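You operate a simulated robot arm through the tools that you are given. There is no shell and no other tool. Be economical: measure what you need, move in short steps, check, and stop when the job is done.

You are at the controls of a simulated two-armed robot. One attempt, no reset.

## Task
Take the mallet from the shelf of the side trestle and put it on the stem end of the long bench. Put one of the pads from the top of the steps on the table end of the side bench. Put the carton from the tall table top on the side bench top. Put the board labelled "57" from the tall table top on the corner end of the side bench and the board marked "62" on the small table. Put the yellow-headed peg on the tall table top away on the port rear bench top. Open the pot lid. Do these in any order. Set down upright: carton.

Only the result counts: the job must be done as asked and must still hold three seconds after the hand-in. Knocking over, shifting, dropping, spilling or breaking anything else fails it. Lids that push on must go on centred and level and be pressed home; caps that screw on are set level and turned clockwise until they are tight.

## Robot
Two 7-joint arms with two-finger parallel grippers on one trunk, on a base that drives. Base frame: it is fixed to the floor where the robot stands at the start and does not move with it; the origin is under the middle of the robot, x ahead of it, y to its left, z up. Readings come in mm, degrees, newtons and seconds.
The left shoulder is at the start at [60, 144, 826], the right one opposite. With the tool pointing down near the work surface each hand reaches from about 100 to 700 mm from the robot's upright axis, wherever it stands, measured 20 degrees to its own side. Places, roughly: board [-500, 5500, 1000]; carton (13x8x8 cm) [-300, 5000, 1000]; corner end of the side bench [-1100, 7700, 900]; mallet (25x7x11 cm) [500, 200, 700]; pad (6x6x2 cm) [1400, 4400, 500]; pad (6x6x3 cm) [1200, 4200, 500]; port rear bench [3600, 9200, 900]; pot lid [4800, 5700, 1100]; side bench [-1100, 7100, 900]; small table [2800, 7400, 700]; stem end of the long bench [3300, 500, 500]; table end of the side bench [-1100, 6400, 900]; yellow-headed peg (3x3x7 cm) [-800, 5200, 1000]. Payload 1.57 kg a hand.
The TCP of each hand is the grasp point between the finger pads, 30 mm short of the fingertips. In the tool frame z runs along the fingers and y along their closing line. Largest opening 110 mm; finger width 24, thickness 12; the body of the gripper, 48 by 112 mm, starts 78 mm behind the TCP.
Orientation is told as [roll, pitch, yaw] about the base's x, y, z axes, in that order, counted from this pose: with the fingers straight down and closing along the base's y, the tool's x points along the base's -x, its y along +y and its z along -z.

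## Interface
- The arms move only by the tool drive_tool. It takes "left_targets", "right_targets" or both (then of equal length, played together; a hand with none holds still); each is one flat list of numbers, 7 for each row, row after row: the shift along the base's x, y, z in units of 300 mm (1.0 is 300 mm), then the turn, a rotation vector about the base's x, y, z in units of 90 degrees (1.0 is 90 degrees), then the finger opening in mm, from 0 to 110. In form: [tx, ty, tz, wx, wy, wz, hand, tx, ty, tz, wx, wy, wz, hand, ...]. A call has 1 to 20 rows; each row is the pose to reach, as a shift and turn from the pose commanded when the call began. A call with a number of a shift or a turn outside -1 to 1 is refused whole. A row lasts 0.2 s, in which the tool goes at most 50 mm and 8.6 degrees; a call with a longer step from one row to the next is refused whole, and so is a gripper value outside its range. A pose out of reach is approached as far as the arm can. The call stops where the force on the tool passes 40 N (or 10 N more than at its start, if that is more) or the arm is blocked; 0.2 s more then pass. Each finger travels about 45 mm/s and halts on what it meets, pressing with about 26 N; the grip force reading is that of the motor and also rises with nothing between the fingers. The clock runs only during rows and for 0.2 s after the last one: add rows that repeat a pose to give the fingers time. It gives the time, the measured TCP pose, the force on the tool (base axes), the opening and the grip force at its end, in the units of the frame above (readings bear some noise), with the torque about the TCP (base axes, N m) and any sound that the robot's microphone picked up.
- Cameras (640 x 400 px; columns grow to the right, rows downward): "scene" is now at [34.1, 30, 1424]; the picture's right is [0.43, -0.90, 0.00], its down [-0.77, -0.37, -0.52] and it looks along [0.47, 0.23, -0.85] (base axes); focal length 271 px, centre (320, 200). "left" rides on the left gripper at [70, -16, -141] in its tool frame; the picture's right is [0.23, 0.97, 0.00], its down [-0.86, 0.20, -0.48] and it looks along [-0.47, 0.11, 0.88] (tool axes); focal length 222 px, centre (320, 200). "right" rides on the right gripper at [70, 16, -141] in its tool frame; the picture's right is [-0.23, 0.97, 0.00], its down [-0.86, -0.20, -0.48] and it looks along [-0.47, -0.11, 0.88] (tool axes); focal length 222 px, centre (320, 200). There is no depth. A picture from a camera that has moved, and an enlarged one, comes with that camera's place and axes in the base frame and with its lens.
- capture(camera): a new picture of that camera. It takes no simulated time.
- lift_body(by): slides the trunk up (or, below 0, down) by that many mm; the arms and the scene camera ride with it, the base frame stays. It gives what a move gives, with no picture.
- drive_base(legs): drives the robot by 1 to 6 legs, each [ahead, left, turn to the left] in mm, mm and degrees, along the robot's own axes; the way and the turn of a leg run together, so that a leg with both is an arc; at most 1500 mm and 180 degrees a leg. The arms and the cameras ride along, it lands a little off, and it stops where it bumps. It gives what a move gives.
- aim_head(pan, tilt): turns the head with the scene camera to pan (to the left, within 86 degrees either way) and tilt (down, from -29 to 69), counted from straight ahead of the robot. It gives what a move gives.
- close_up(camera, box): a new picture of the part [left, top, right, bottom] of that camera's present view, enlarged. It takes no simulated time.
- hand_in(): hands the job in; it is judged then, once.

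Work in short steps. Places have to be worked out from the pictures, the camera data and where the tool is seen: move nearer, look again, correct. Check each grasp and each placing, and mend what went wrong. You have 196 turns and 172 pictures in all, those below and enlarged ones among them. Open the grippers and draw the arms clear of the work before you hand the job in, unless the task says otherwise.

The tools are called after "Call:" by a JSON object that holds its "op" and its "data". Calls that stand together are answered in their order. drive_tool: Moves the arms, as the interface text tells. Its arguments: {"type":"object","properties":{"left_targets":{"type":"array","items":{"type":"number"}},"right_targets":{"type":"array","items":{"type":"number"}}},"required":[]} The other tools are called the same way: lift_body (by) slides the trunk up or down; drive_base (legs) drives the base; aim_head (pan, tilt) turns the head that bears the scene camera; capture (camera) takes a picture; close_up (camera, box) takes an enlarged picture of a part of a camera's view; hand_in () hands the job in.

At the start:

```text
clock: 0.0
left_tool_pos: [466.0, 363.9, 814.4]
left_tcp_rot: [0.0, 0.0, 0.0]
left_force: [0.5, 0.6, 0.4]
left_torque: [0.03, -0.04, 0.0]
left_finger_gap: 109.8
left_grip_force: 0.0
right_tool_pos: [389.2, -24.4, 877.2]
right_tcp_rot: [0.0, 0.0, 0.1]
right_force: [0.2, 0.3, -0.7]
right_torque: [0.0, 0.0, 0.0]
right_finger_gap: 110.1
right_grip_force: 0.0
trunk travel left (down, up): [-425.0, 165.0]
robot x, y, heading: [-2.1, 0.0, -0.3]
head pan, tilt: [25.7, 58.5]
```

scene: 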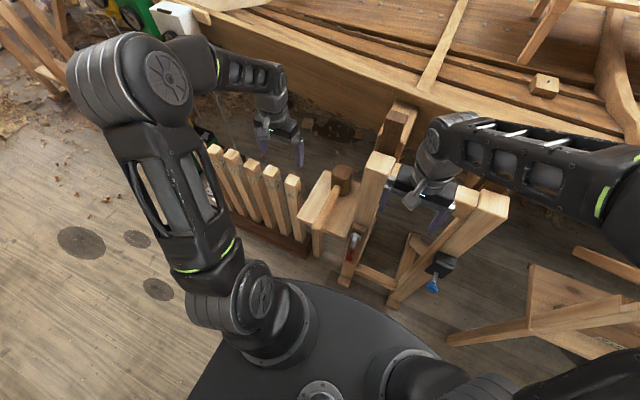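
right: 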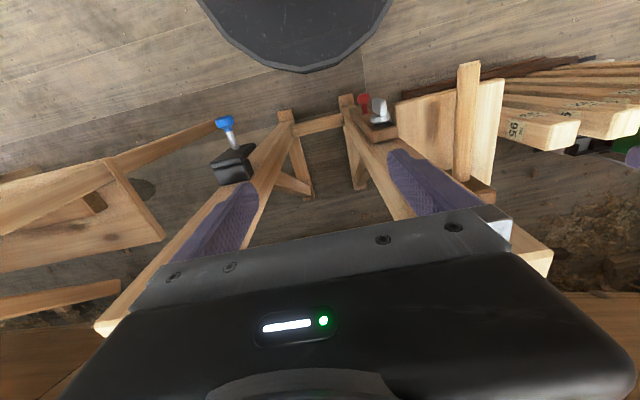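
left: 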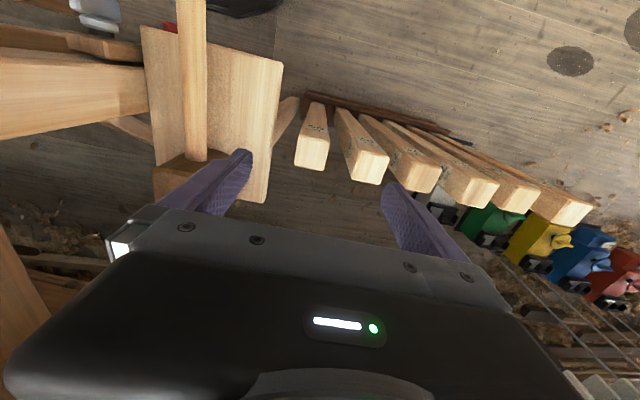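

The mallet seems to lie on the small shelf between the hands, its handle toward me. I take an enlarged look at it from the scene and left cameras.

Call:
{"op": "close_up", "data": {"camera": "scene", "box": [240, 90, 480, 300]}}

Call:
{"op": "close_up", "data": {"camera": "left", "box": [100, 0, 340, 220]}}

```text
1.90 times, centred on (360, 195) of scene
camera zoom: at [34.1, 30.0, 1424.0], right [0.43, -0.9, 0.0], down [-0.77, -0.37, -0.52], along [0.47, 0.23, -0.85], focal length 516 px, centre (244, 210)
```

zoom: 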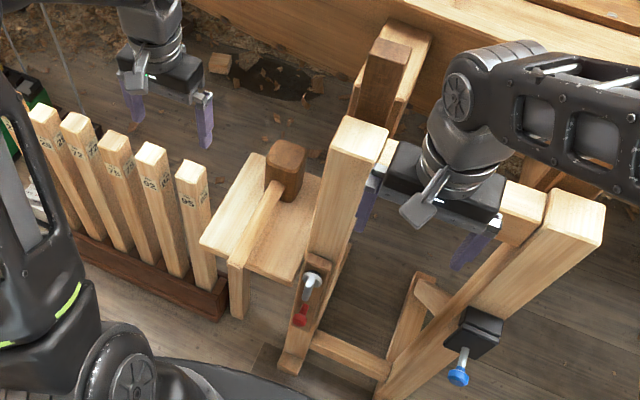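

```text
1.82 times, centred on (220, 110) of left
camera zoom: at [396.2, 348.6, 954.9], right [-0.23, 0.97, 0.0], down [0.86, 0.2, 0.48], along [0.47, 0.11, -0.88], focal length 404 px, centre (502, 364)
```

zoom: 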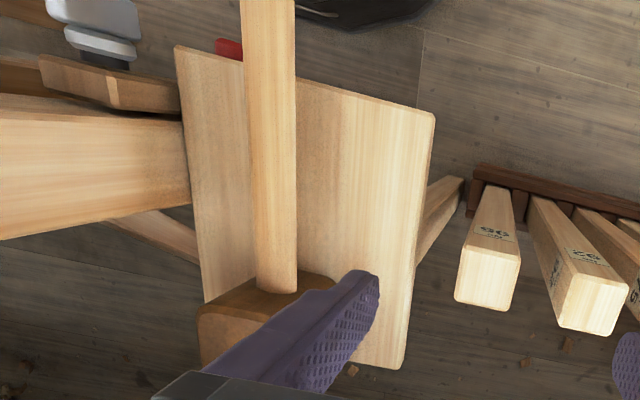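

The mallet head is around (575, 204, ~690), its handle pointing at me. I move the left hand over it to look straight down on it.

Call:
{"op": "drive_tool", "data": {"left_targets": [0, 0, 0.1, 0, 0, 0, 110, 0, -0.13, 0.2, 0, 0, 0, 110, 0, -0.28, 0.22, 0, 0, 0, 110, 0, -0.43, 0.22, 0, 0, 0, 110, 0, -0.52, 0.22, 0, 0, 0, 110, 0, -0.52, 0.22, 0, 0, 0, 110]}}

Call:
{"op": "capture", "data": {"camera": "left"}}

Call:
{"op": "capture", "data": {"camera": "scene"}}

```text
clock: 1.4
left_tool_pos: [465.7, 206.4, 882.4]
left_tcp_rot: [0.0, 0.0, 0.0]
left_force: [0.0, -0.1, -0.4]
left_torque: [0.03, 0.0, -0.02]
left_finger_gap: 110.1
left_grip_force: 0.1
right_tool_pos: [389.5, -22.7, 877.2]
right_tcp_rot: [0.0, -0.1, 0.0]
right_force: [-0.4, -0.2, -0.2]
right_torque: [-0.03, 0.01, 0.01]
right_finger_gap: 110.0
right_grip_force: 0.0
trunk travel left (down, up): [-425.0, 165.0]
robot x, y, heading: [-0.5, -0.4, 0.1]
head pan, tilt: [25.7, 58.5]
```

```text
166 pictures are left
camera left: at [397.1, 191.3, 1022.7], right [-0.23, 0.97, 0.0], down [0.86, 0.2, 0.48], along [0.47, 0.11, -0.88], focal length 222 px, centre (320, 200)
```

left: 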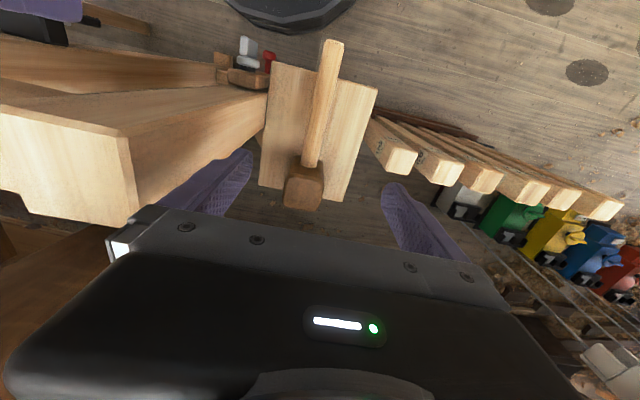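

```text
165 pictures are left
camera scene: at [34.1, 30.0, 1424.0], right [0.43, -0.9, 0.0], down [-0.77, -0.37, -0.52], along [0.47, 0.23, -0.85], focal length 271 px, centre (320, 200)
```

scene: 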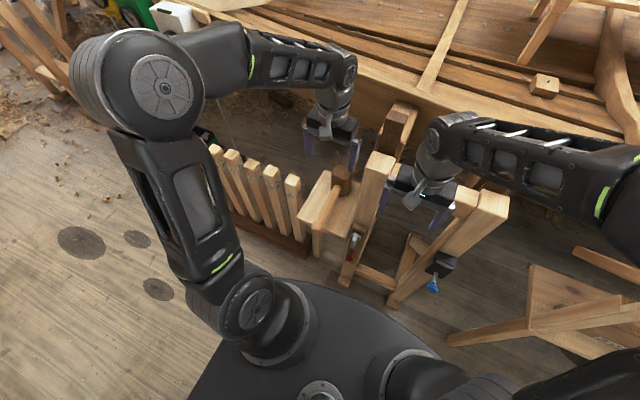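

I zoom in on the mallet head to locate its top face and edges.

Call:
{"op": "close_up", "data": {"camera": "left", "box": [240, 20, 400, 220]}}

Call:
{"op": "close_up", "data": {"camera": "scene", "box": [280, 130, 400, 270]}}

```text
2.00 times, centred on (320, 120) of left
camera zoom: at [397.1, 191.3, 1022.7], right [-0.23, 0.97, 0.0], down [0.86, 0.2, 0.48], along [0.47, 0.11, -0.88], focal length 444 px, centre (320, 360)
```

zoom: 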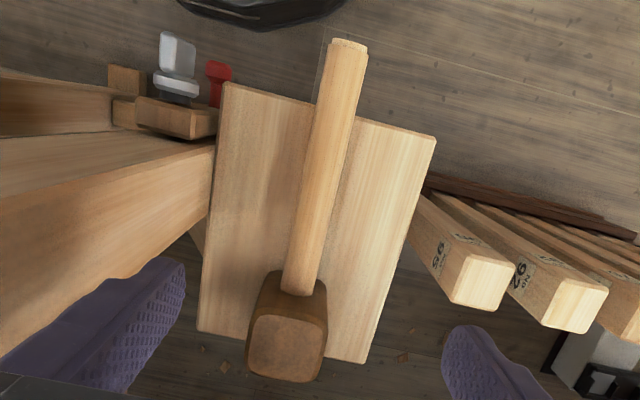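

```text
2.86 times, centred on (340, 200) of scene
camera zoom: at [34.1, 30.0, 1424.0], right [0.43, -0.9, 0.0], down [-0.77, -0.37, -0.52], along [0.47, 0.23, -0.85], focal length 773 px, centre (263, 200)
```

zoom: 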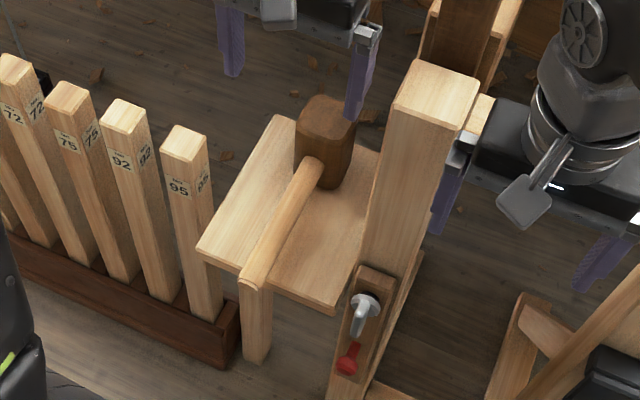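

Triangulation puts the head near (560, 205), top at about z 710–760, with a post clear at y<120. I move over it and come down a little, then look again.

Call:
{"op": "drive_tool", "data": {"left_targets": [0.15, 0, 0, 0, 0, 0, 95, 0.3, 0, 0, 0, 0, 0, 95, 0.3, 0, -0.13, 0, 0, 0, 95, 0.3, 0, -0.13, 0, 0, 0, 95]}}

Call:
{"op": "capture", "data": {"camera": "left"}}

Call:
{"op": "close_up", "data": {"camera": "scene", "box": [270, 110, 430, 210]}}

```text
clock: 2.4
left_tool_pos: [558.5, 208.9, 840.2]
left_tcp_rot: [0.1, -0.1, -0.1]
left_force: [-0.2, 0.8, -0.2]
left_torque: [0.01, 0.03, 0.02]
left_finger_gap: 94.9
left_grip_force: 0.1
right_tool_pos: [389.5, -24.9, 877.1]
right_tcp_rot: [0.0, 0.0, 0.0]
right_force: [0.9, -0.2, -0.1]
right_torque: [0.02, -0.01, 0.01]
right_finger_gap: 109.8
right_grip_force: 0.0
trunk travel left (down, up): [-425.0, 165.0]
robot x, y, heading: [-1.8, -0.0, 0.1]
head pan, tilt: [25.7, 58.5]
```

```text
162 pictures are left
camera left: at [489.5, 192.1, 980.9], right [-0.23, 0.97, 0.0], down [0.86, 0.2, 0.48], along [0.47, 0.11, -0.88], focal length 222 px, centre (320, 200)
```

left: 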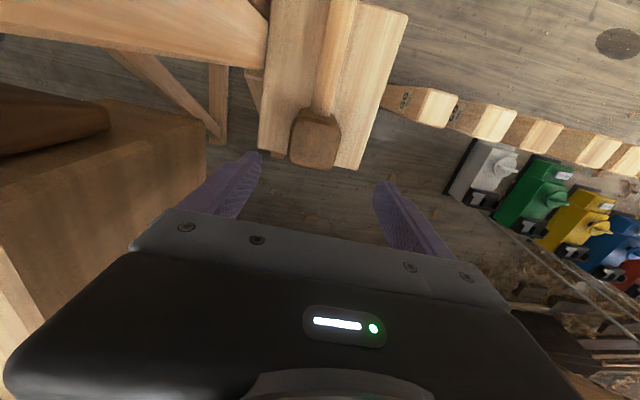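

```text
4.00 times, centred on (350, 160) of scene
camera zoom: at [34.1, 29.9, 1424.0], right [0.43, -0.9, 0.0], down [-0.77, -0.37, -0.52], along [0.47, 0.23, -0.85], focal length 1083 px, centre (200, 360)
```

zoom: 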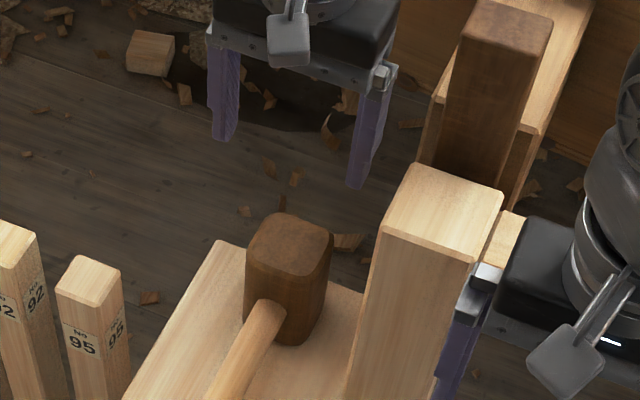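

The second view gives the head top at (558, 203, 711). I go straight down to TCP z≈680 with the fingers either side of the head, then check before closing.

Call:
{"op": "drive_tool", "data": {"left_targets": [0, -0.02, -0.15, 0, 0, 0, 95, 0, -0.02, -0.3, 0, 0, 0, 95, 0, -0.02, -0.43, 0, 0, 0, 95, 0, -0.02, -0.53, 0, 0, 0, 95, 0, -0.02, -0.53, 0, 0, 0, 95]}}

Call:
{"op": "capture", "data": {"camera": "left"}}

```text
clock: 3.6
left_tool_pos: [555.5, 201.4, 680.9]
left_tcp_rot: [-0.1, 0.0, 0.0]
left_force: [1.0, -0.1, 0.2]
left_torque: [-0.02, 0.04, 0.01]
left_finger_gap: 94.9
left_grip_force: 0.2
right_tool_pos: [389.7, -24.1, 877.0]
right_tcp_rot: [0.0, 0.1, 0.0]
right_force: [0.0, -0.3, 0.7]
right_torque: [-0.03, 0.01, -0.01]
right_finger_gap: 110.1
right_grip_force: 0.0
trunk travel left (down, up): [-425.0, 165.0]
robot x, y, heading: [-0.3, -5.8, -0.0]
head pan, tilt: [25.7, 58.5]
```

```text
160 pictures are left
camera left: at [486.6, 185.1, 820.9], right [-0.23, 0.97, 0.0], down [0.85, 0.2, 0.48], along [0.47, 0.11, -0.88], focal length 222 px, centre (320, 200)
```

left: 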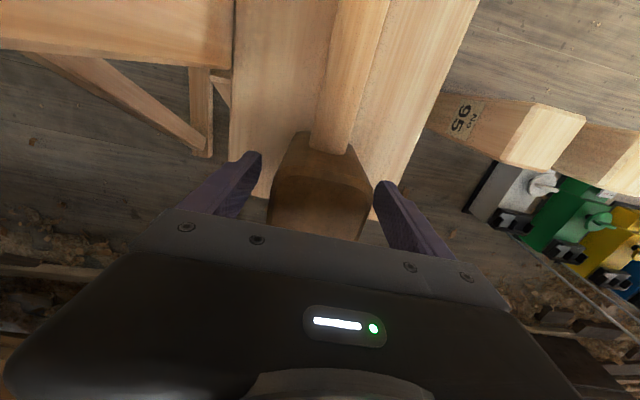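

The head sits centred between the fingers. I close on it and hold, then lift slightly.

Call:
{"op": "drive_tool", "data": {"left_targets": [0, 0, 0, 0, 0, 0, 70, 0, 0, 0, 0, 0, 0, 20, 0, 0, 0, 0, 0, 0, 20, 0, 0, 0, 0, 0, 0, 20, 0, 0, 0, 0, 0, 0, 20, 0, 0, 0, 0, 0, 0, 20, 0, 0, 0, 0, 0, 0, 20]}}

Call:
{"op": "drive_tool", "data": {"left_targets": [0, 0, 0.05, 0, 0, 0, 20, 0, 0, 0.15, 0, 0, 0, 20, 0, 0, 0.3, 0, 0, 0, 20, 0, 0, 0.3, 0, 0, 0, 20]}}

Call:
{"op": "capture", "data": {"camera": "scene"}}

```text
clock: 5.2
left_tool_pos: [556.1, 200.0, 679.9]
left_tcp_rot: [0.0, 0.0, 0.0]
left_force: [-0.1, -0.2, -0.3]
left_torque: [-0.02, -0.03, 0.01]
left_finger_gap: 63.7
left_grip_force: 26.5
right_tool_pos: [390.1, -25.2, 877.2]
right_tcp_rot: [-0.1, 0.0, 0.0]
right_force: [0.8, -0.9, 0.1]
right_torque: [-0.03, 0.04, -0.01]
right_finger_gap: 110.1
right_grip_force: 0.1
trunk travel left (down, up): [-425.0, 165.0]
robot x, y, heading: [-1.3, -0.8, -0.2]
head pan, tilt: [25.7, 58.5]
```

```text
clock: 6.2
left_tool_pos: [554.6, 201.6, 769.8]
left_tcp_rot: [0.1, 0.0, 0.0]
left_force: [0.0, 0.5, -2.8]
left_torque: [-0.01, -0.08, -0.01]
left_finger_gap: 64.0
left_grip_force: 26.5
right_tool_pos: [389.5, -24.5, 877.8]
right_tcp_rot: [0.0, 0.0, 0.0]
right_force: [-0.2, -0.6, -0.4]
right_torque: [-0.02, 0.01, -0.01]
right_finger_gap: 110.1
right_grip_force: 0.1
trunk travel left (down, up): [-425.0, 165.0]
robot x, y, heading: [2.0, 0.1, -0.2]
head pan, tilt: [25.7, 58.5]
```

```text
159 pictures are left
camera scene: at [34.5, 30.1, 1423.9], right [0.43, -0.9, 0.0], down [-0.77, -0.37, -0.52], along [0.47, 0.23, -0.85], focal length 271 px, centre (320, 200)
```

scene: 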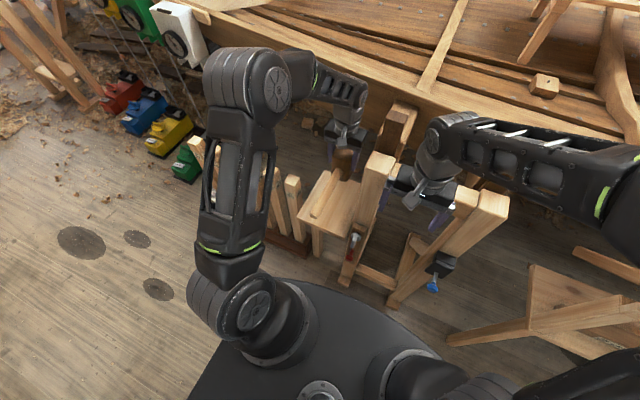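

The mallet is held (about 0.3 kg). I raise both hands above the posts and look around to find the route.

Call:
{"op": "drive_tool", "data": {"left_targets": [0, 0, 0.15, 0, 0, 0, 20, 0, 0, 0.3, 0, 0, 0, 20, 0, 0, 0.45, 0, 0, 0, 20, -0.15, 0, 0.5, 0, 0, 0, 20, -0.3, 0.1, 0.5, 0, 0, 0, 20, -0.4, 0.2, 0.5, 0, 0, 0, 20], "right_targets": [0, 0, 0.15, 0, 0, 0, 110, 0, 0, 0.3, 0, 0, 0, 110, 0, 0, 0.4, 0, 0, 0, 110, 0, 0, 0.5, 0, 0, 0, 80, 0, -0.1, 0.5, 0, 0, 0, 40, 0, -0.2, 0.5, 0, 0, 0, 20]}}

Call:
{"op": "aim_head", "data": {"pan": 0, "tilt": 15}}

Call:
{"op": "capture", "data": {"camera": "scene"}}

Call:
{"op": "aim_head", "data": {"pan": 80, "tilt": 15}}

Call:
{"op": "capture", "data": {"camera": "scene"}}

Call:
{"op": "aim_head", "data": {"pan": -70, "tilt": 20}}

Call:
{"op": "capture", "data": {"camera": "scene"}}

```text
refused: row 5 steps farther than a row can; nothing moved
```

```text
clock: 7.3
left_tool_pos: [555.9, 202.6, 769.7]
left_tcp_rot: [0.1, 0.1, 0.0]
left_force: [-0.5, -0.8, -3.0]
left_torque: [0.0, -0.08, 0.01]
left_finger_gap: 63.8
left_grip_force: 25.3
right_tool_pos: [390.1, -23.8, 877.1]
right_tcp_rot: [-0.1, -0.1, 0.0]
right_force: [-0.5, 0.4, -0.1]
right_torque: [0.02, 0.02, -0.02]
right_finger_gap: 110.1
right_grip_force: 0.0
trunk travel left (down, up): [-425.0, 165.0]
robot x, y, heading: [-1.8, 2.5, 0.0]
head pan, tilt: [0.0, 15.0]
```

```text
158 pictures are left
camera scene: at [66.3, 0.5, 1488.5], right [0.0, -1.0, 0.0], down [-0.26, 0.0, -0.97], along [0.97, 0.0, -0.26], focal length 271 px, centre (320, 200)
```

scene: 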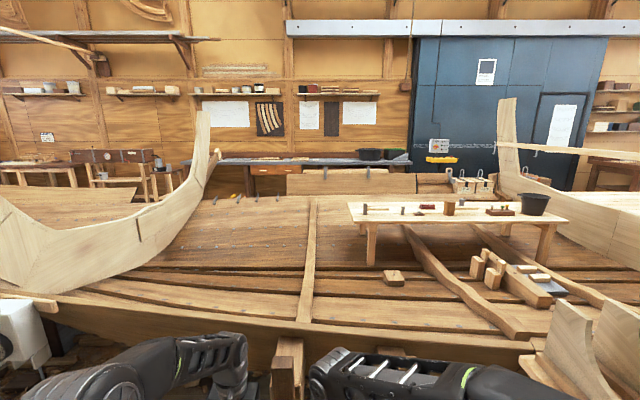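

```text
clock: 8.8
left_tool_pos: [555.9, 202.8, 770.0]
left_tcp_rot: [0.0, 0.0, 0.0]
left_force: [0.7, -0.3, -3.5]
left_torque: [-0.02, -0.03, -0.03]
left_finger_gap: 63.9
left_grip_force: 25.9
right_tool_pos: [389.9, -25.3, 878.4]
right_tcp_rot: [0.0, 0.0, 0.0]
right_force: [0.5, 0.3, 0.4]
right_torque: [-0.01, 0.0, 0.0]
right_finger_gap: 110.1
right_grip_force: 0.1
trunk travel left (down, up): [-425.0, 165.0]
robot x, y, heading: [1.7, -1.8, 0.2]
head pan, tilt: [80.0, 15.0]
```

```text
157 pictures are left
camera scene: at [-10.9, 92.4, 1488.6], right [0.98, -0.17, 0.0], down [-0.05, -0.26, -0.97], along [0.17, 0.95, -0.26], focal length 271 px, centre (320, 200)
```

scene: 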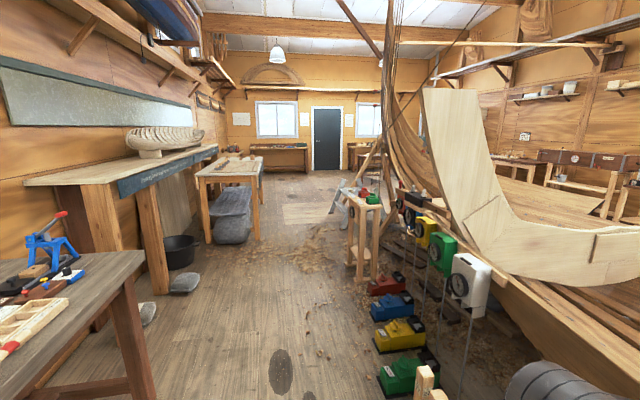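

```text
clock: 11.2
left_tool_pos: [555.5, 202.6, 769.9]
left_tcp_rot: [0.0, 0.0, 0.0]
left_force: [1.2, -0.1, -2.9]
left_torque: [0.02, -0.05, -0.03]
left_finger_gap: 63.6
left_grip_force: 25.8
right_tool_pos: [391.4, -24.5, 877.9]
right_tcp_rot: [0.0, 0.0, 0.0]
right_force: [0.4, -0.1, 0.0]
right_torque: [-0.01, 0.01, 0.0]
right_finger_gap: 110.0
right_grip_force: 0.0
trunk travel left (down, up): [-425.0, 165.0]
robot x, y, heading: [-2.2, -1.2, 0.2]
head pan, tilt: [-70.0, 20.0]
```

```text
156 pictures are left
camera scene: at [4.7, -87.0, 1480.4], right [-0.94, -0.34, 0.0], down [-0.12, 0.32, -0.94], along [0.32, -0.88, -0.34], focal length 271 px, centre (320, 200)
```

scene: 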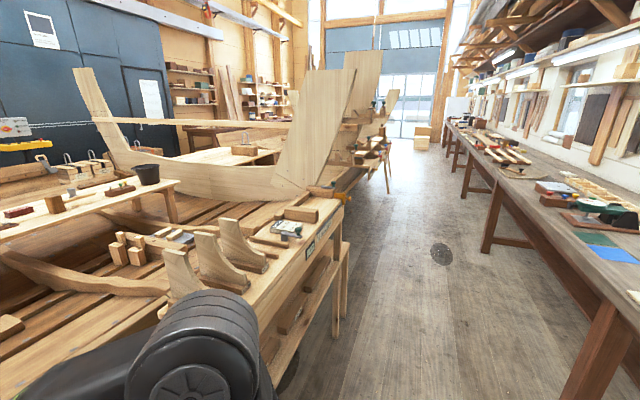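

I know the layout roughly: the boat is ahead, an open aisle runs left (+y). The arm move was refused for a long step, so I redo it in smaller ones.

Call:
{"op": "drive_tool", "data": {"left_targets": [0, 0, 0.15, 0, 0, 0, 20, 0, 0, 0.3, 0, 0, 0, 20, 0, 0, 0.45, 0, 0, 0, 20, -0.12, 0, 0.5, 0, 0, 0, 20, -0.24, 0.05, 0.5, 0, 0, 0, 20, -0.36, 0.1, 0.5, 0, 0, 0, 20, -0.48, 0.15, 0.5, 0, 0, 0, 20], "right_targets": [0, 0, 0.15, 0, 0, 0, 110, 0, 0, 0.3, 0, 0, 0, 110, 0, 0, 0.4, 0, 0, 0, 110, 0, 0, 0.5, 0, 0, 0, 80, 0, -0.1, 0.5, 0, 0, 0, 40, -0.1, -0.2, 0.5, 0, 0, 0, 20, -0.2, -0.3, 0.5, 0, 0, 0, 20]}}

Call:
{"op": "aim_head", "data": {"pan": 40, "tilt": 40}}

Call:
{"op": "capture", "data": {"camera": "scene"}}

```text
clock: 13.0
left_tool_pos: [412.5, 245.9, 922.4]
left_tcp_rot: [0.0, 0.2, -0.1]
left_force: [0.7, 0.1, -3.9]
left_torque: [0.01, 0.0, -0.01]
left_finger_gap: 63.6
left_grip_force: 25.9
right_tool_pos: [316.3, -74.1, 1008.3]
right_tcp_rot: [-2.8, 1.1, 8.5]
right_force: [0.6, -0.8, -0.7]
right_torque: [0.0, 0.04, -0.02]
right_finger_gap: 20.0
right_grip_force: 0.0
right hand out of reach, approached as far as the arm can: row 4, 5, 6, 7
trunk travel left (down, up): [-425.0, 165.0]
robot x, y, heading: [-2.9, -0.2, -0.2]
head pan, tilt: [-70.0, 20.0]
stopped in row 7 (right hand): the arm was blocked; the commanded pose is now the measured one
```

```text
clock: 14.9
left_tool_pos: [411.7, 245.9, 923.2]
left_tcp_rot: [0.0, -0.1, 0.0]
left_force: [0.3, 0.5, -4.1]
left_torque: [0.0, -0.03, 0.0]
left_finger_gap: 63.8
left_grip_force: 25.7
right_tool_pos: [315.7, -74.5, 1008.9]
right_tcp_rot: [-2.8, 1.0, 8.5]
right_force: [-0.7, -0.4, 0.7]
right_torque: [-0.01, -0.02, 0.02]
right_finger_gap: 20.0
right_grip_force: 0.0
trunk travel left (down, up): [-425.0, 165.0]
robot x, y, heading: [-3.9, -0.8, 0.1]
head pan, tilt: [40.0, 40.0]
```

```text
155 pictures are left
camera scene: at [37.8, 55.0, 1449.0], right [0.64, -0.77, 0.0], down [-0.49, -0.41, -0.77], along [0.59, 0.49, -0.64], focal length 271 px, centre (320, 200)
```

scene: 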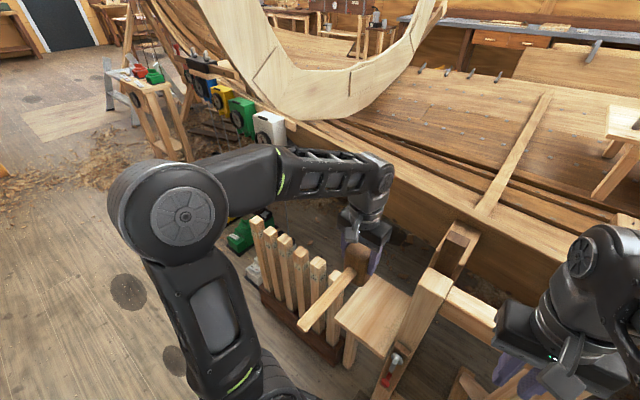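

Route is clear: back off, turn left, and drive along the aisle keeping between the stool (x≈750) and tables (x<-200).

Call:
{"op": "drive_base", "data": {"legs": [[-350, 0, 0], [0, 0, 90], [1000, -200, 0], [800, -300, 0]]}}

Call:
{"op": "aim_head", "data": {"pan": 0, "tilt": 20}}

Call:
{"op": "capture", "data": {"camera": "scene"}}

Call:
{"op": "aim_head", "data": {"pan": -60, "tilt": 20}}

Call:
{"op": "capture", "data": {"camera": "scene"}}

```text
clock: 22.4
left_tool_pos: [-578.2, 533.6, 921.6]
left_tcp_rot: [0.4, 2.4, 91.3]
left_force: [3.4, -9.4, 0.1]
left_torque: [0.23, 0.14, 0.29]
left_finger_gap: 63.8
left_grip_force: 26.5
right_tool_pos: [-253.8, 449.8, 1009.7]
right_tcp_rot: [-2.7, 0.9, 98.6]
right_force: [0.6, -0.3, 1.2]
right_torque: [-0.01, -0.01, 0.03]
right_finger_gap: 20.1
right_grip_force: 0.0
trunk travel left (down, up): [-425.0, 165.0]
robot x, y, heading: [-330.0, 136.9, 90.4]
head pan, tilt: [40.0, 40.0]
stopped in leg 3: the force on the tool passed its limit at 108 N (the readings are from after the stop); the commanded pose is now the measured one
```

```text
clock: 23.4
left_tool_pos: [-579.0, 534.0, 920.5]
left_tcp_rot: [0.3, 2.2, 91.2]
left_force: [5.0, -17.2, -4.9]
left_torque: [0.24, -0.05, 0.58]
left_finger_gap: 63.8
left_grip_force: 26.3
right_tool_pos: [-253.5, 451.4, 1010.5]
right_tcp_rot: [-2.8, 0.8, 98.7]
right_force: [-0.6, 0.3, -0.2]
right_torque: [0.02, 0.03, 0.0]
right_finger_gap: 19.8
right_grip_force: 0.1
trunk travel left (down, up): [-425.0, 165.0]
robot x, y, heading: [-327.6, 137.8, 90.5]
head pan, tilt: [0.0, 20.0]
```

```text
154 pictures are left
camera scene: at [-324.0, 198.3, 1480.4], right [1.0, 0.01, 0.0], down [0.0, -0.34, -0.94], along [-0.01, 0.94, -0.34], focal length 271 px, centre (320, 200)
```

scene: 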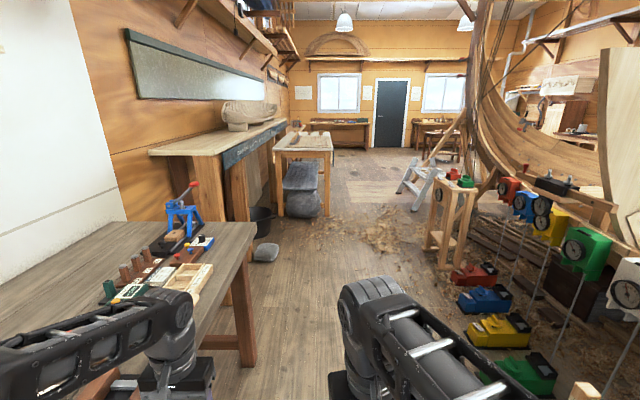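

```text
clock: 24.7
left_tool_pos: [-579.2, 534.8, 921.9]
left_tcp_rot: [0.2, 2.1, 91.2]
left_force: [4.2, -20.1, -3.4]
left_torque: [0.29, 0.04, 0.69]
left_finger_gap: 63.8
left_grip_force: 25.9
right_tool_pos: [-253.1, 449.8, 1010.3]
right_tcp_rot: [-2.8, 0.9, 98.7]
right_force: [0.3, -0.1, -0.2]
right_torque: [-0.01, 0.04, 0.0]
right_finger_gap: 19.9
right_grip_force: 0.1
trunk travel left (down, up): [-425.0, 165.0]
robot x, y, heading: [-323.9, 137.6, 90.3]
head pan, tilt: [-60.0, 20.0]
```

```text
153 pictures are left
camera scene: at [-243.1, 152.0, 1480.4], right [0.51, -0.86, 0.0], down [-0.3, -0.17, -0.94], along [0.81, 0.48, -0.34], focal length 271 px, centre (320, 200)
```

scene: 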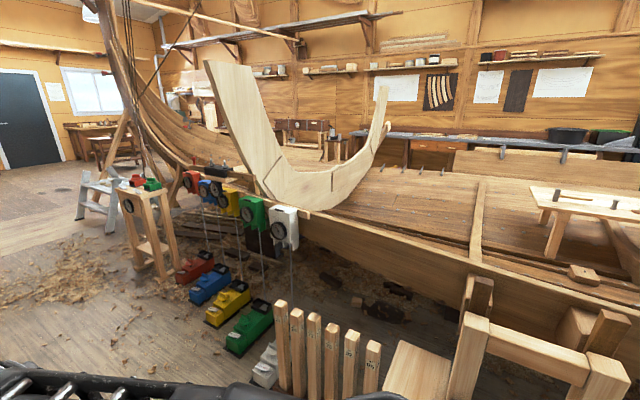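

The mallet touched the left table's edge. I back off, look at it, and shift right before going on.

Call:
{"op": "drive_base", "data": {"legs": [[-80, 0, 0], [0, -350, 0]]}}

Call:
{"op": "capture", "data": {"camera": "left"}}

Call:
{"op": "aim_head", "data": {"pan": 25, "tilt": 35}}

Call:
{"op": "capture", "data": {"camera": "scene"}}

```text
clock: 27.7
left_tool_pos: [-226.8, 458.0, 921.3]
left_tcp_rot: [0.3, 2.2, 91.0]
left_force: [0.4, 0.7, -3.2]
left_torque: [0.16, 0.0, 0.01]
left_finger_gap: 63.8
left_grip_force: 26.3
right_tool_pos: [97.9, 374.8, 1009.3]
right_tcp_rot: [-2.8, 1.0, 98.6]
right_force: [-0.2, -0.2, -0.2]
right_torque: [-0.01, 0.01, 0.0]
right_finger_gap: 20.1
right_grip_force: 0.1
trunk travel left (down, up): [-425.0, 165.0]
robot x, y, heading: [23.9, 59.4, 90.1]
head pan, tilt: [-60.0, 20.0]
```

```text
152 pictures are left
camera left: at [-208.1, 394.4, 1064.7], right [-0.97, -0.25, 0.01], down [-0.21, 0.87, 0.45], along [-0.12, 0.43, -0.89], focal length 222 px, centre (320, 200)
```

left: 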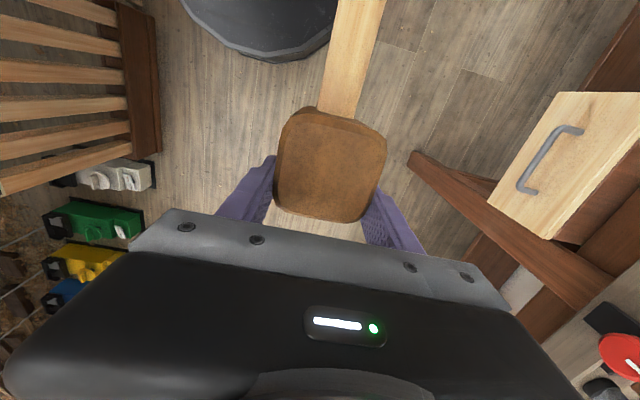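

```text
clock: 29.3
left_tool_pos: [-228.1, 458.4, 920.7]
left_tcp_rot: [0.4, 2.2, 91.1]
left_force: [0.3, -1.1, -3.4]
left_torque: [0.12, -0.02, 0.01]
left_finger_gap: 63.9
left_grip_force: 25.7
right_tool_pos: [97.0, 374.2, 1010.3]
right_tcp_rot: [-2.8, 1.0, 98.6]
right_force: [0.4, -0.6, -0.5]
right_torque: [-0.02, 0.04, -0.02]
right_finger_gap: 20.1
right_grip_force: 0.0
trunk travel left (down, up): [-425.0, 165.0]
robot x, y, heading: [20.8, 63.9, 90.2]
head pan, tilt: [25.0, 35.0]
```

```text
151 pictures are left
camera scene: at [-10.8, 108.8, 1456.6], right [0.91, 0.43, 0.0], down [0.24, -0.52, -0.82], along [-0.35, 0.74, -0.57], focal length 271 px, centre (320, 200)
```

scene: 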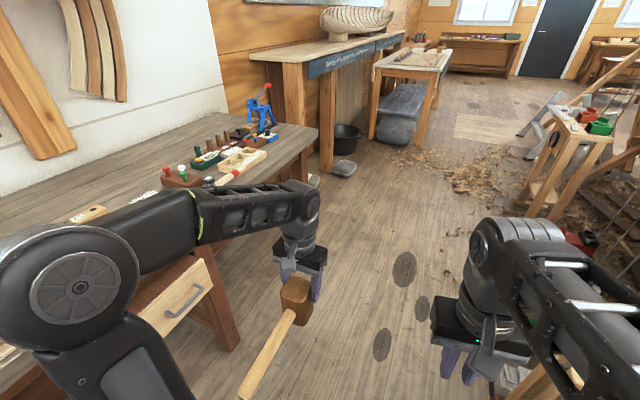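

The mallet tilted a little in the grip but is held; it can be levelled at placing. I continue forward with more right offset.

Call:
{"op": "drive_base", "data": {"legs": [[0, -150, 0], [1200, -20, 0], [1000, 0, 0]]}}

Call:
{"op": "aim_head", "data": {"pan": -15, "tilt": 20}}

Call:
{"op": "capture", "data": {"camera": "scene"}}

```text
clock: 30.5
left_tool_pos: [-147.7, 460.7, 921.0]
left_tcp_rot: [0.4, 2.3, 90.9]
left_force: [0.5, 0.8, -3.4]
left_torque: [0.14, 0.01, 0.01]
left_finger_gap: 63.9
left_grip_force: 25.9
right_tool_pos: [175.8, 375.0, 1009.3]
right_tcp_rot: [-2.9, 1.1, 98.2]
right_force: [0.2, -0.4, -0.1]
right_torque: [0.0, -0.01, 0.01]
right_finger_gap: 19.7
right_grip_force: 0.0
trunk travel left (down, up): [-425.0, 165.0]
robot x, y, heading: [103.5, 61.1, 90.1]
head pan, tilt: [25.0, 35.0]
stopped in leg 1: the robot was blocked; the commanded pose is now the measured one
```

```text
clock: 31.6
left_tool_pos: [-147.4, 460.8, 921.4]
left_tcp_rot: [0.3, 2.2, 90.8]
left_force: [0.1, 0.5, -3.6]
left_torque: [0.16, -0.02, -0.01]
left_finger_gap: 64.2
left_grip_force: 25.9
right_tool_pos: [175.4, 376.4, 1009.3]
right_tcp_rot: [-2.9, 1.1, 98.3]
right_force: [-0.1, -0.8, 0.0]
right_torque: [-0.02, 0.0, 0.01]
right_finger_gap: 20.1
right_grip_force: 0.1
trunk travel left (down, up): [-425.0, 165.0]
robot x, y, heading: [102.7, 54.4, 89.9]
head pan, tilt: [-15.0, 20.0]
```

```text
150 pictures are left
camera scene: at [128.1, 120.8, 1480.4], right [0.97, -0.26, 0.0], down [-0.09, -0.33, -0.94], along [0.24, 0.91, -0.34], focal length 271 px, centre (320, 200)
```

scene: 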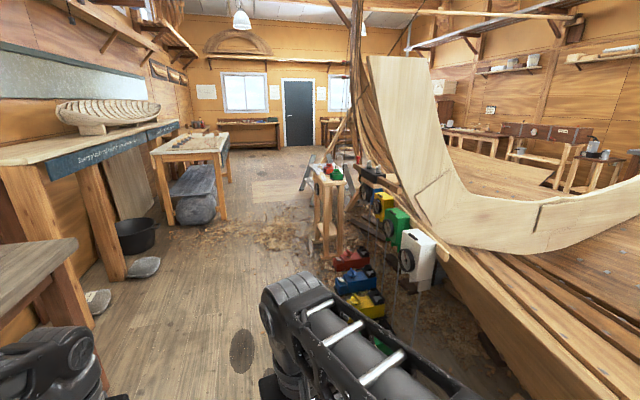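

The base bumped lightly at the trestle; I move away left 40 mm and go ahead instead.

Call:
{"op": "drive_base", "data": {"legs": [[0, 40, 0], [900, -20, 0], [900, -120, 0]]}}

Call:
{"op": "aim_head", "data": {"pan": -40, "tilt": 25}}

Call:
{"op": "capture", "data": {"camera": "scene"}}

Call:
{"op": "aim_head", "data": {"pan": 0, "tilt": 20}}

Call:
{"op": "capture", "data": {"camera": "scene"}}

```text
clock: 41.3
left_tool_pos: [-55.9, 2282.4, 921.0]
left_tcp_rot: [0.3, 2.3, 91.4]
left_force: [-0.2, -0.4, -3.5]
left_torque: [0.14, 0.0, -0.03]
left_finger_gap: 63.6
left_grip_force: 25.9
right_tool_pos: [268.0, 2199.9, 1008.9]
right_tcp_rot: [-2.7, 1.0, 98.8]
right_force: [-1.4, -0.1, 0.1]
right_torque: [-0.01, -0.01, -0.01]
right_finger_gap: 19.9
right_grip_force: 0.0
trunk travel left (down, up): [-425.0, 165.0]
robot x, y, heading: [196.8, 1884.0, 90.6]
head pan, tilt: [-15.0, 20.0]
```

```text
clock: 42.2
left_tool_pos: [-57.2, 2283.9, 921.6]
left_tcp_rot: [0.3, 2.1, 91.3]
left_force: [-0.1, 1.0, -2.3]
left_torque: [0.15, -0.01, 0.0]
left_finger_gap: 63.8
left_grip_force: 26.4
right_tool_pos: [268.1, 2198.8, 1009.1]
right_tcp_rot: [-2.8, 1.0, 98.8]
right_force: [1.3, 0.1, 0.2]
right_torque: [0.02, 0.03, -0.02]
right_finger_gap: 20.3
right_grip_force: 0.0
trunk travel left (down, up): [-425.0, 165.0]
robot x, y, heading: [194.4, 1887.0, 90.7]
head pan, tilt: [-40.0, 25.0]
```

```text
149 pictures are left
camera scene: at [257.8, 1926.2, 1472.3], right [0.77, -0.64, 0.0], down [-0.27, -0.33, -0.91], along [0.58, 0.7, -0.42], focal length 271 px, centre (320, 200)
```

scene: 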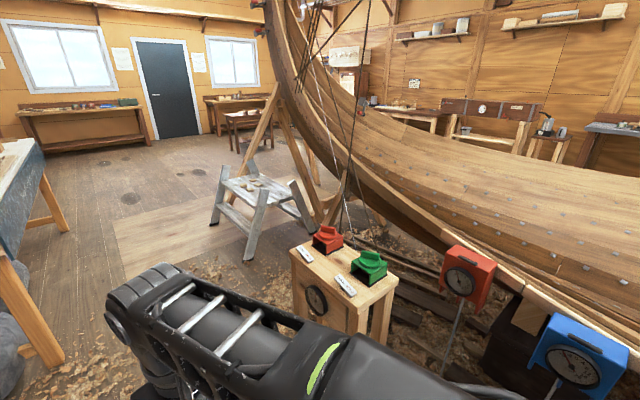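

```text
clock: 43.2
left_tool_pos: [-56.5, 2282.8, 921.2]
left_tcp_rot: [0.3, 2.2, 91.2]
left_force: [-0.4, 0.0, -3.4]
left_torque: [0.13, 0.0, -0.04]
left_finger_gap: 63.8
left_grip_force: 26.6
right_tool_pos: [268.5, 2199.8, 1010.5]
right_tcp_rot: [-2.9, 0.9, 98.8]
right_force: [-0.2, -0.2, 0.0]
right_torque: [-0.02, 0.01, 0.0]
right_finger_gap: 20.3
right_grip_force: 0.1
trunk travel left (down, up): [-425.0, 165.0]
robot x, y, heading: [198.0, 1889.6, 90.5]
head pan, tilt: [0.0, 20.0]
```

```text
148 pictures are left
camera scene: at [198.5, 1948.2, 1480.4], right [1.0, 0.01, 0.0], down [0.0, -0.34, -0.94], along [-0.01, 0.94, -0.34], focal length 271 px, centre (320, 200)
```

scene: 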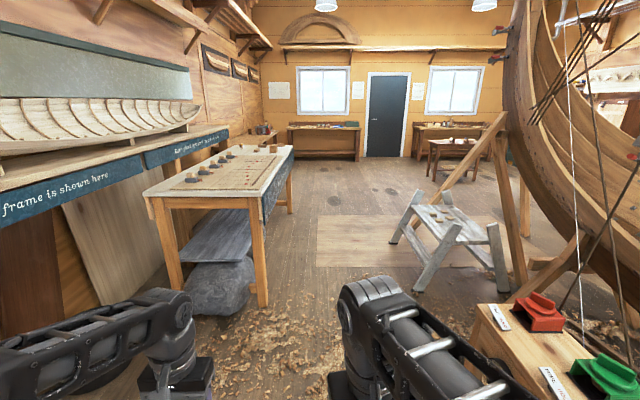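

The aisle ahead is free between the tall table (x<-250) and the steps (x>1000). I drive north to about y=5200 and look.

Call:
{"op": "drive_base", "data": {"legs": [[1500, -150, 0], [1500, 0, 0], [800, 0, 0]]}}

Call:
{"op": "aim_head", "data": {"pan": -70, "tilt": 20}}

Call:
{"op": "capture", "data": {"camera": "scene"}}

Call:
{"op": "aim_head", "data": {"pan": -5, "tilt": 20}}

Call:
{"op": "capture", "data": {"camera": "scene"}}

Call:
{"op": "aim_head", "data": {"pan": 75, "tilt": 25}}

Call:
{"op": "capture", "data": {"camera": "scene"}}

```text
refused: leg 1 is longer than a leg can be; nothing moved
```

```text
clock: 44.7
left_tool_pos: [-56.3, 2283.2, 921.0]
left_tcp_rot: [0.4, 2.2, 91.2]
left_force: [0.2, 0.7, -3.1]
left_torque: [0.13, 0.01, 0.03]
left_finger_gap: 63.8
left_grip_force: 26.1
right_tool_pos: [267.6, 2199.9, 1010.9]
right_tcp_rot: [-2.8, 1.0, 98.8]
right_force: [0.4, -0.3, 0.0]
right_torque: [0.02, 0.02, -0.03]
right_finger_gap: 20.1
right_grip_force: 0.0
trunk travel left (down, up): [-425.0, 165.0]
robot x, y, heading: [193.5, 1883.4, 90.6]
head pan, tilt: [-70.0, 20.0]
```

```text
147 pictures are left
camera scene: at [286.4, 1887.7, 1480.4], right [0.35, -0.94, 0.0], down [-0.32, -0.12, -0.94], along [0.88, 0.33, -0.34], focal length 271 px, centre (320, 200)
```

scene: 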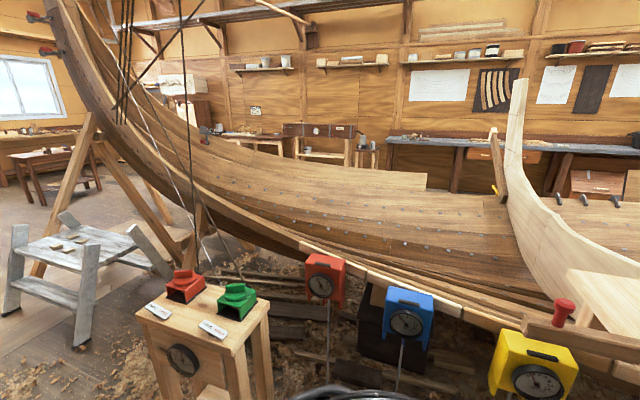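

```text
clock: 46.0
left_tool_pos: [-55.6, 2282.8, 919.6]
left_tcp_rot: [0.3, 2.3, 91.4]
left_force: [-0.4, -0.7, -3.6]
left_torque: [0.13, 0.04, -0.02]
left_finger_gap: 63.6
left_grip_force: 25.5
right_tool_pos: [267.8, 2200.3, 1009.2]
right_tcp_rot: [-2.8, 1.0, 98.8]
right_force: [0.5, 0.7, -0.5]
right_torque: [0.01, 0.01, 0.03]
right_finger_gap: 19.9
right_grip_force: 0.0
trunk travel left (down, up): [-425.0, 165.0]
robot x, y, heading: [197.7, 1882.5, 90.4]
head pan, tilt: [-5.0, 20.0]
```

```text
146 pictures are left
camera scene: at [206.6, 1947.9, 1480.4], right [1.0, -0.08, 0.0], down [-0.03, -0.34, -0.94], along [0.07, 0.94, -0.34], focal length 271 px, centre (320, 200)
```

scene: 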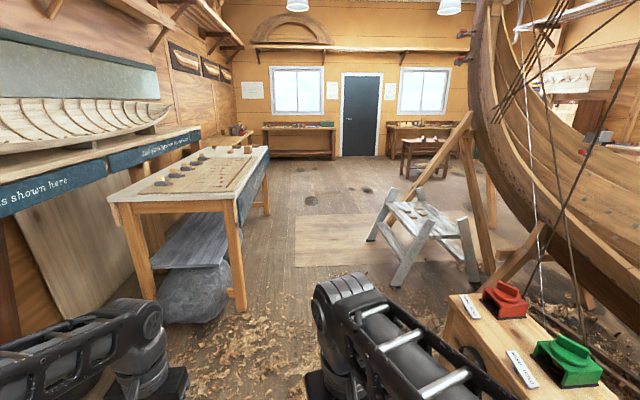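

```text
clock: 47.5
left_tool_pos: [-57.0, 2282.5, 921.2]
left_tcp_rot: [0.3, 2.3, 91.3]
left_force: [1.1, -0.4, -4.0]
left_torque: [0.18, 0.02, 0.01]
left_finger_gap: 63.8
left_grip_force: 25.6
right_tool_pos: [267.9, 2200.2, 1010.2]
right_tcp_rot: [-2.8, 1.0, 98.8]
right_force: [-0.2, 0.8, -0.8]
right_torque: [0.05, 0.02, -0.02]
right_finger_gap: 20.2
right_grip_force: 0.0
trunk travel left (down, up): [-425.0, 165.0]
robot x, y, heading: [196.0, 1885.0, 90.3]
head pan, tilt: [75.0, 25.0]
```

```text
145 pictures are left
camera scene: at [110.0, 1878.2, 1472.3], right [0.25, 0.97, 0.0], down [0.41, -0.11, -0.91], along [-0.88, 0.23, -0.42], focal length 271 px, centre (320, 200)
```

scene: 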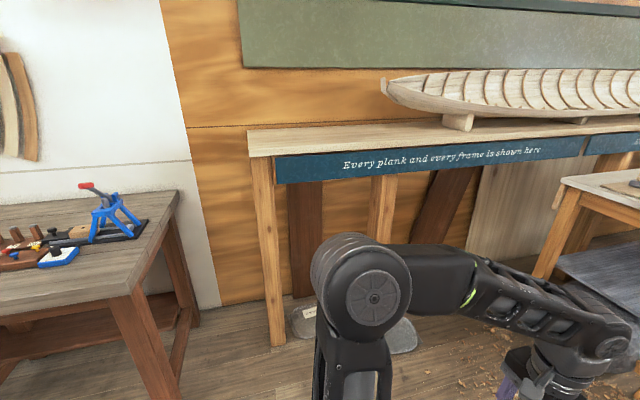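

Leg length was just over the limit; I drive the same path in shorter legs.

Call:
{"op": "drive_base", "data": {"legs": [[1200, -150, 0], [1400, 0, 0], [1200, 0, 0]]}}

Call:
{"op": "aim_head", "data": {"pan": -50, "tilt": 20}}

Call:
{"op": "capture", "data": {"camera": "scene"}}

```text
clock: 65.9
left_tool_pos: [24.7, 6072.0, 920.8]
left_tcp_rot: [0.3, 2.3, 92.5]
left_force: [-0.5, -0.1, -3.7]
left_torque: [0.18, 0.0, 0.05]
left_finger_gap: 63.7
left_grip_force: 26.1
right_tool_pos: [350.0, 5996.5, 1009.1]
right_tcp_rot: [-2.8, 0.9, 100.0]
right_force: [-0.5, -0.4, 0.1]
right_torque: [-0.05, 0.01, -0.03]
right_finger_gap: 19.8
right_grip_force: 0.0
trunk travel left (down, up): [-425.0, 165.0]
robot x, y, heading: [288.1, 5679.9, 91.6]
head pan, tilt: [75.0, 25.0]
```

```text
clock: 68.0
left_tool_pos: [23.4, 6070.5, 922.1]
left_tcp_rot: [0.4, 2.3, 92.5]
left_force: [0.0, -0.1, -3.1]
left_torque: [0.15, 0.01, 0.01]
left_finger_gap: 63.7
left_grip_force: 25.7
right_tool_pos: [351.3, 5995.0, 1010.0]
right_tcp_rot: [-2.7, 0.9, 100.1]
right_force: [0.3, -0.3, -0.9]
right_torque: [0.0, -0.01, -0.02]
right_finger_gap: 19.9
right_grip_force: 0.0
trunk travel left (down, up): [-425.0, 165.0]
robot x, y, heading: [286.0, 5680.5, 91.8]
head pan, tilt: [-50.0, 20.0]
```

```text
144 pictures are left
camera scene: at [358.4, 5710.9, 1480.4], right [0.67, -0.75, 0.0], down [-0.26, -0.23, -0.94], along [0.7, 0.63, -0.34], focal length 271 px, centre (320, 200)
```

scene: 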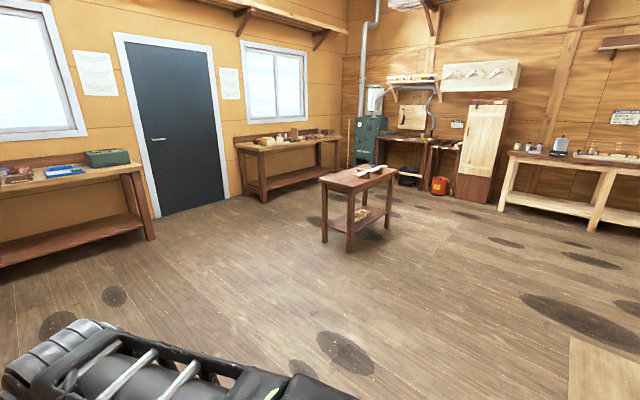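

I see the small table, the rear bench and the pot's bench. I go round the bow: north to y≈6550, turn right, and drive east.

Call:
{"op": "drive_base", "data": {"legs": [[850, 0, 0], [0, 0, -91.6], [1400, 0, 0], [1400, 0, 0]]}}

Call:
{"op": "aim_head", "data": {"pan": -50, "tilt": 20}}

Call:
{"op": "capture", "data": {"camera": "scene"}}

Call:
{"op": "aim_head", "data": {"pan": 0, "tilt": 20}}

Call:
{"op": "capture", "data": {"camera": "scene"}}

```text
clock: 89.5
left_tool_pos: [3437.7, 6751.6, 921.6]
left_tcp_rot: [0.3, 2.4, -0.1]
left_force: [0.6, -0.1, -3.2]
left_torque: [0.0, -0.13, 0.03]
left_finger_gap: 64.0
left_grip_force: 25.4
right_tool_pos: [3346.6, 6429.2, 1009.6]
right_tcp_rot: [-2.7, 1.0, 7.4]
right_force: [0.0, -0.1, -0.5]
right_torque: [-0.01, -0.03, 0.0]
right_finger_gap: 20.2
right_grip_force: 0.1
trunk travel left (down, up): [-425.0, 165.0]
robot x, y, heading: [3029.3, 6511.8, -1.0]
head pan, tilt: [-50.0, 20.0]
```

```text
clock: 90.1
left_tool_pos: [3436.9, 6752.3, 920.6]
left_tcp_rot: [0.3, 2.2, -0.1]
left_force: [-0.4, 0.2, -3.6]
left_torque: [0.01, -0.14, -0.01]
left_finger_gap: 63.9
left_grip_force: 26.4
right_tool_pos: [3345.9, 6430.5, 1009.8]
right_tcp_rot: [-2.8, 1.0, 7.4]
right_force: [-0.3, 0.7, 0.6]
right_torque: [-0.01, 0.01, -0.03]
right_finger_gap: 19.7
right_grip_force: 0.0
trunk travel left (down, up): [-425.0, 165.0]
robot x, y, heading: [3031.0, 6512.0, -1.2]
head pan, tilt: [-50.0, 20.0]
```

```text
143 pictures are left
camera scene: at [3063.6, 6437.9, 1480.4], right [-0.78, -0.63, 0.0], down [-0.22, 0.27, -0.94], along [0.59, -0.73, -0.34], focal length 271 px, centre (320, 200)
```

scene: 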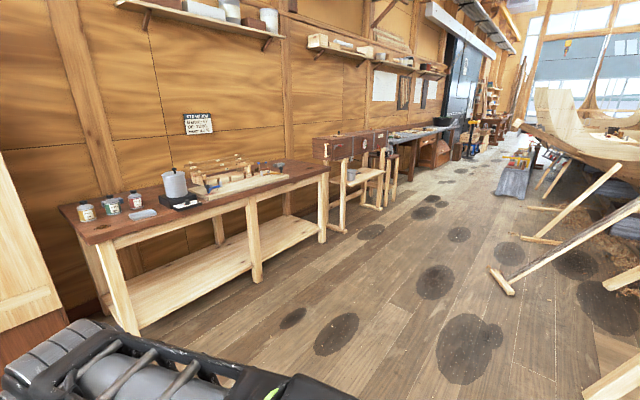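

```text
clock: 91.3
left_tool_pos: [3436.7, 6751.9, 921.1]
left_tcp_rot: [0.3, 2.3, -0.1]
left_force: [0.2, 0.4, -3.7]
left_torque: [-0.05, -0.14, -0.02]
left_finger_gap: 63.8
left_grip_force: 26.3
right_tool_pos: [3346.1, 6430.1, 1008.8]
right_tcp_rot: [-2.7, 1.0, 7.4]
right_force: [-0.3, -0.5, 0.6]
right_torque: [0.03, 0.02, 0.0]
right_finger_gap: 19.8
right_grip_force: 0.0
trunk travel left (down, up): [-425.0, 165.0]
robot x, y, heading: [3033.1, 6509.1, -1.1]
head pan, tilt: [0.0, 20.0]
```

```text
142 pictures are left
camera scene: at [3098.1, 6508.5, 1480.4], right [-0.02, -1.0, 0.0], down [-0.34, 0.01, -0.94], along [0.94, -0.02, -0.34], focal length 271 px, centre (320, 200)
```

scene: 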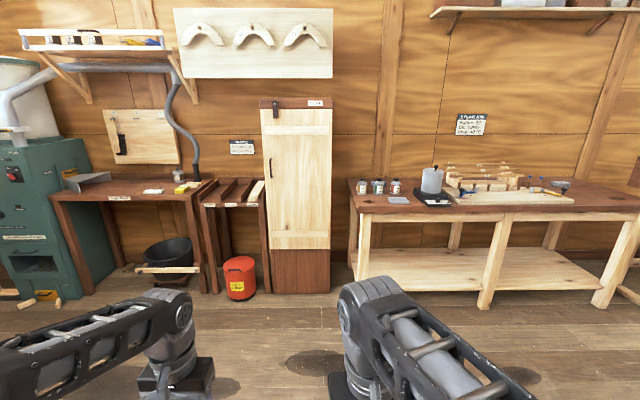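

The pot stands on the east bench with a lid and knob. I take an enlarged look at it.

Call:
{"op": "close_up", "data": {"camera": "scene", "box": [390, 150, 480, 215]}}

```text
6.15 times, centred on (435, 182) of scene
camera zoom: at [3098.1, 6508.5, 1480.4], right [-0.02, -1.0, 0.0], down [-0.34, 0.01, -0.94], along [0.94, -0.02, -0.34], focal length 1666 px, centre (-388, 308)
```

zoom: 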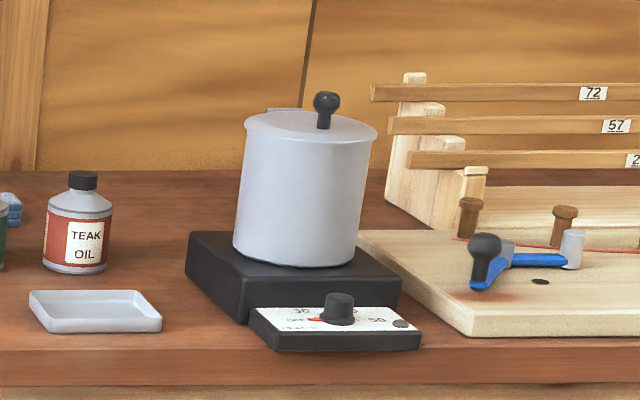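

The lid seems hinged at the back-left with a black knob in front. I drive to stand before it, a bit short, and look from the right hand's side.

Call:
{"op": "drive_base", "data": {"legs": [[1150, 0, 1], [0, -620, 0]]}}

Call:
{"op": "aim_head", "data": {"pan": -15, "tilt": 30}}

Call:
{"op": "capture", "data": {"camera": "scene"}}

```text
clock: 100.3
left_tool_pos: [4587.3, 6122.3, 921.7]
left_tcp_rot: [0.3, 2.2, 0.4]
left_force: [0.3, -0.4, -3.0]
left_torque: [0.0, -0.11, 0.0]
left_finger_gap: 63.6
left_grip_force: 25.7
right_tool_pos: [4499.9, 5798.9, 1009.5]
right_tcp_rot: [-2.8, 1.0, 7.9]
right_force: [0.6, -1.1, 0.8]
right_torque: [0.0, -0.01, 0.01]
right_finger_gap: 20.0
right_grip_force: 0.1
trunk travel left (down, up): [-425.0, 165.0]
robot x, y, heading: [4181.5, 5876.6, -0.5]
head pan, tilt: [0.0, 20.0]
```

```text
clock: 101.0
left_tool_pos: [4588.4, 6123.4, 922.6]
left_tcp_rot: [0.3, 2.3, 0.4]
left_force: [1.0, 0.2, -3.8]
left_torque: [0.02, -0.15, 0.02]
left_finger_gap: 63.9
left_grip_force: 26.2
right_tool_pos: [4499.6, 5799.9, 1010.5]
right_tcp_rot: [-2.8, 1.0, 7.9]
right_force: [0.3, 0.3, -0.3]
right_torque: [0.01, 0.01, 0.01]
right_finger_gap: 19.9
right_grip_force: 0.1
trunk travel left (down, up): [-425.0, 165.0]
robot x, y, heading: [4185.0, 5875.8, -0.2]
head pan, tilt: [-15.0, 30.0]
```

```text
140 pictures are left
camera scene: at [4245.1, 5852.1, 1464.4], right [-0.26, -0.96, 0.0], down [-0.48, 0.13, -0.87], along [0.84, -0.23, -0.5], focal length 271 px, centre (320, 200)
```

scene: 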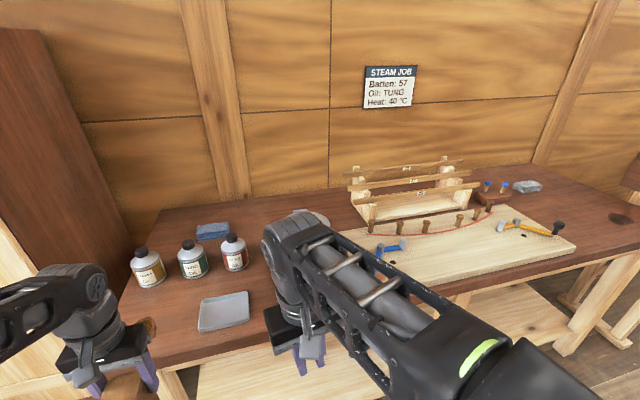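

The right arm hides the pot; I look with the right hand camera.

Call:
{"op": "capture", "data": {"camera": "right"}}

```text
139 pictures are left
camera right: at [4429.3, 5813.0, 1151.7], right [0.09, 0.99, -0.05], down [0.88, -0.05, 0.47], along [0.47, -0.09, -0.88], focal length 222 px, centre (320, 200)
```

right: 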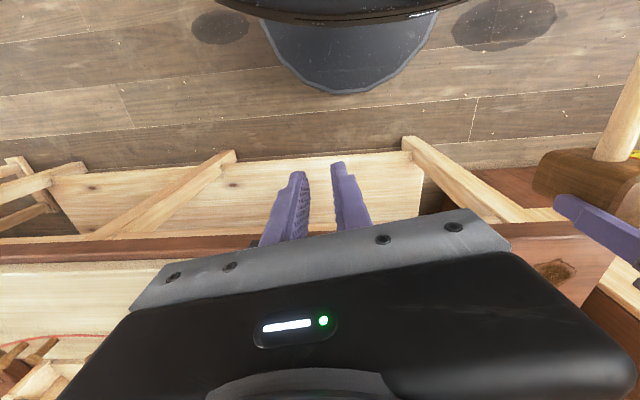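

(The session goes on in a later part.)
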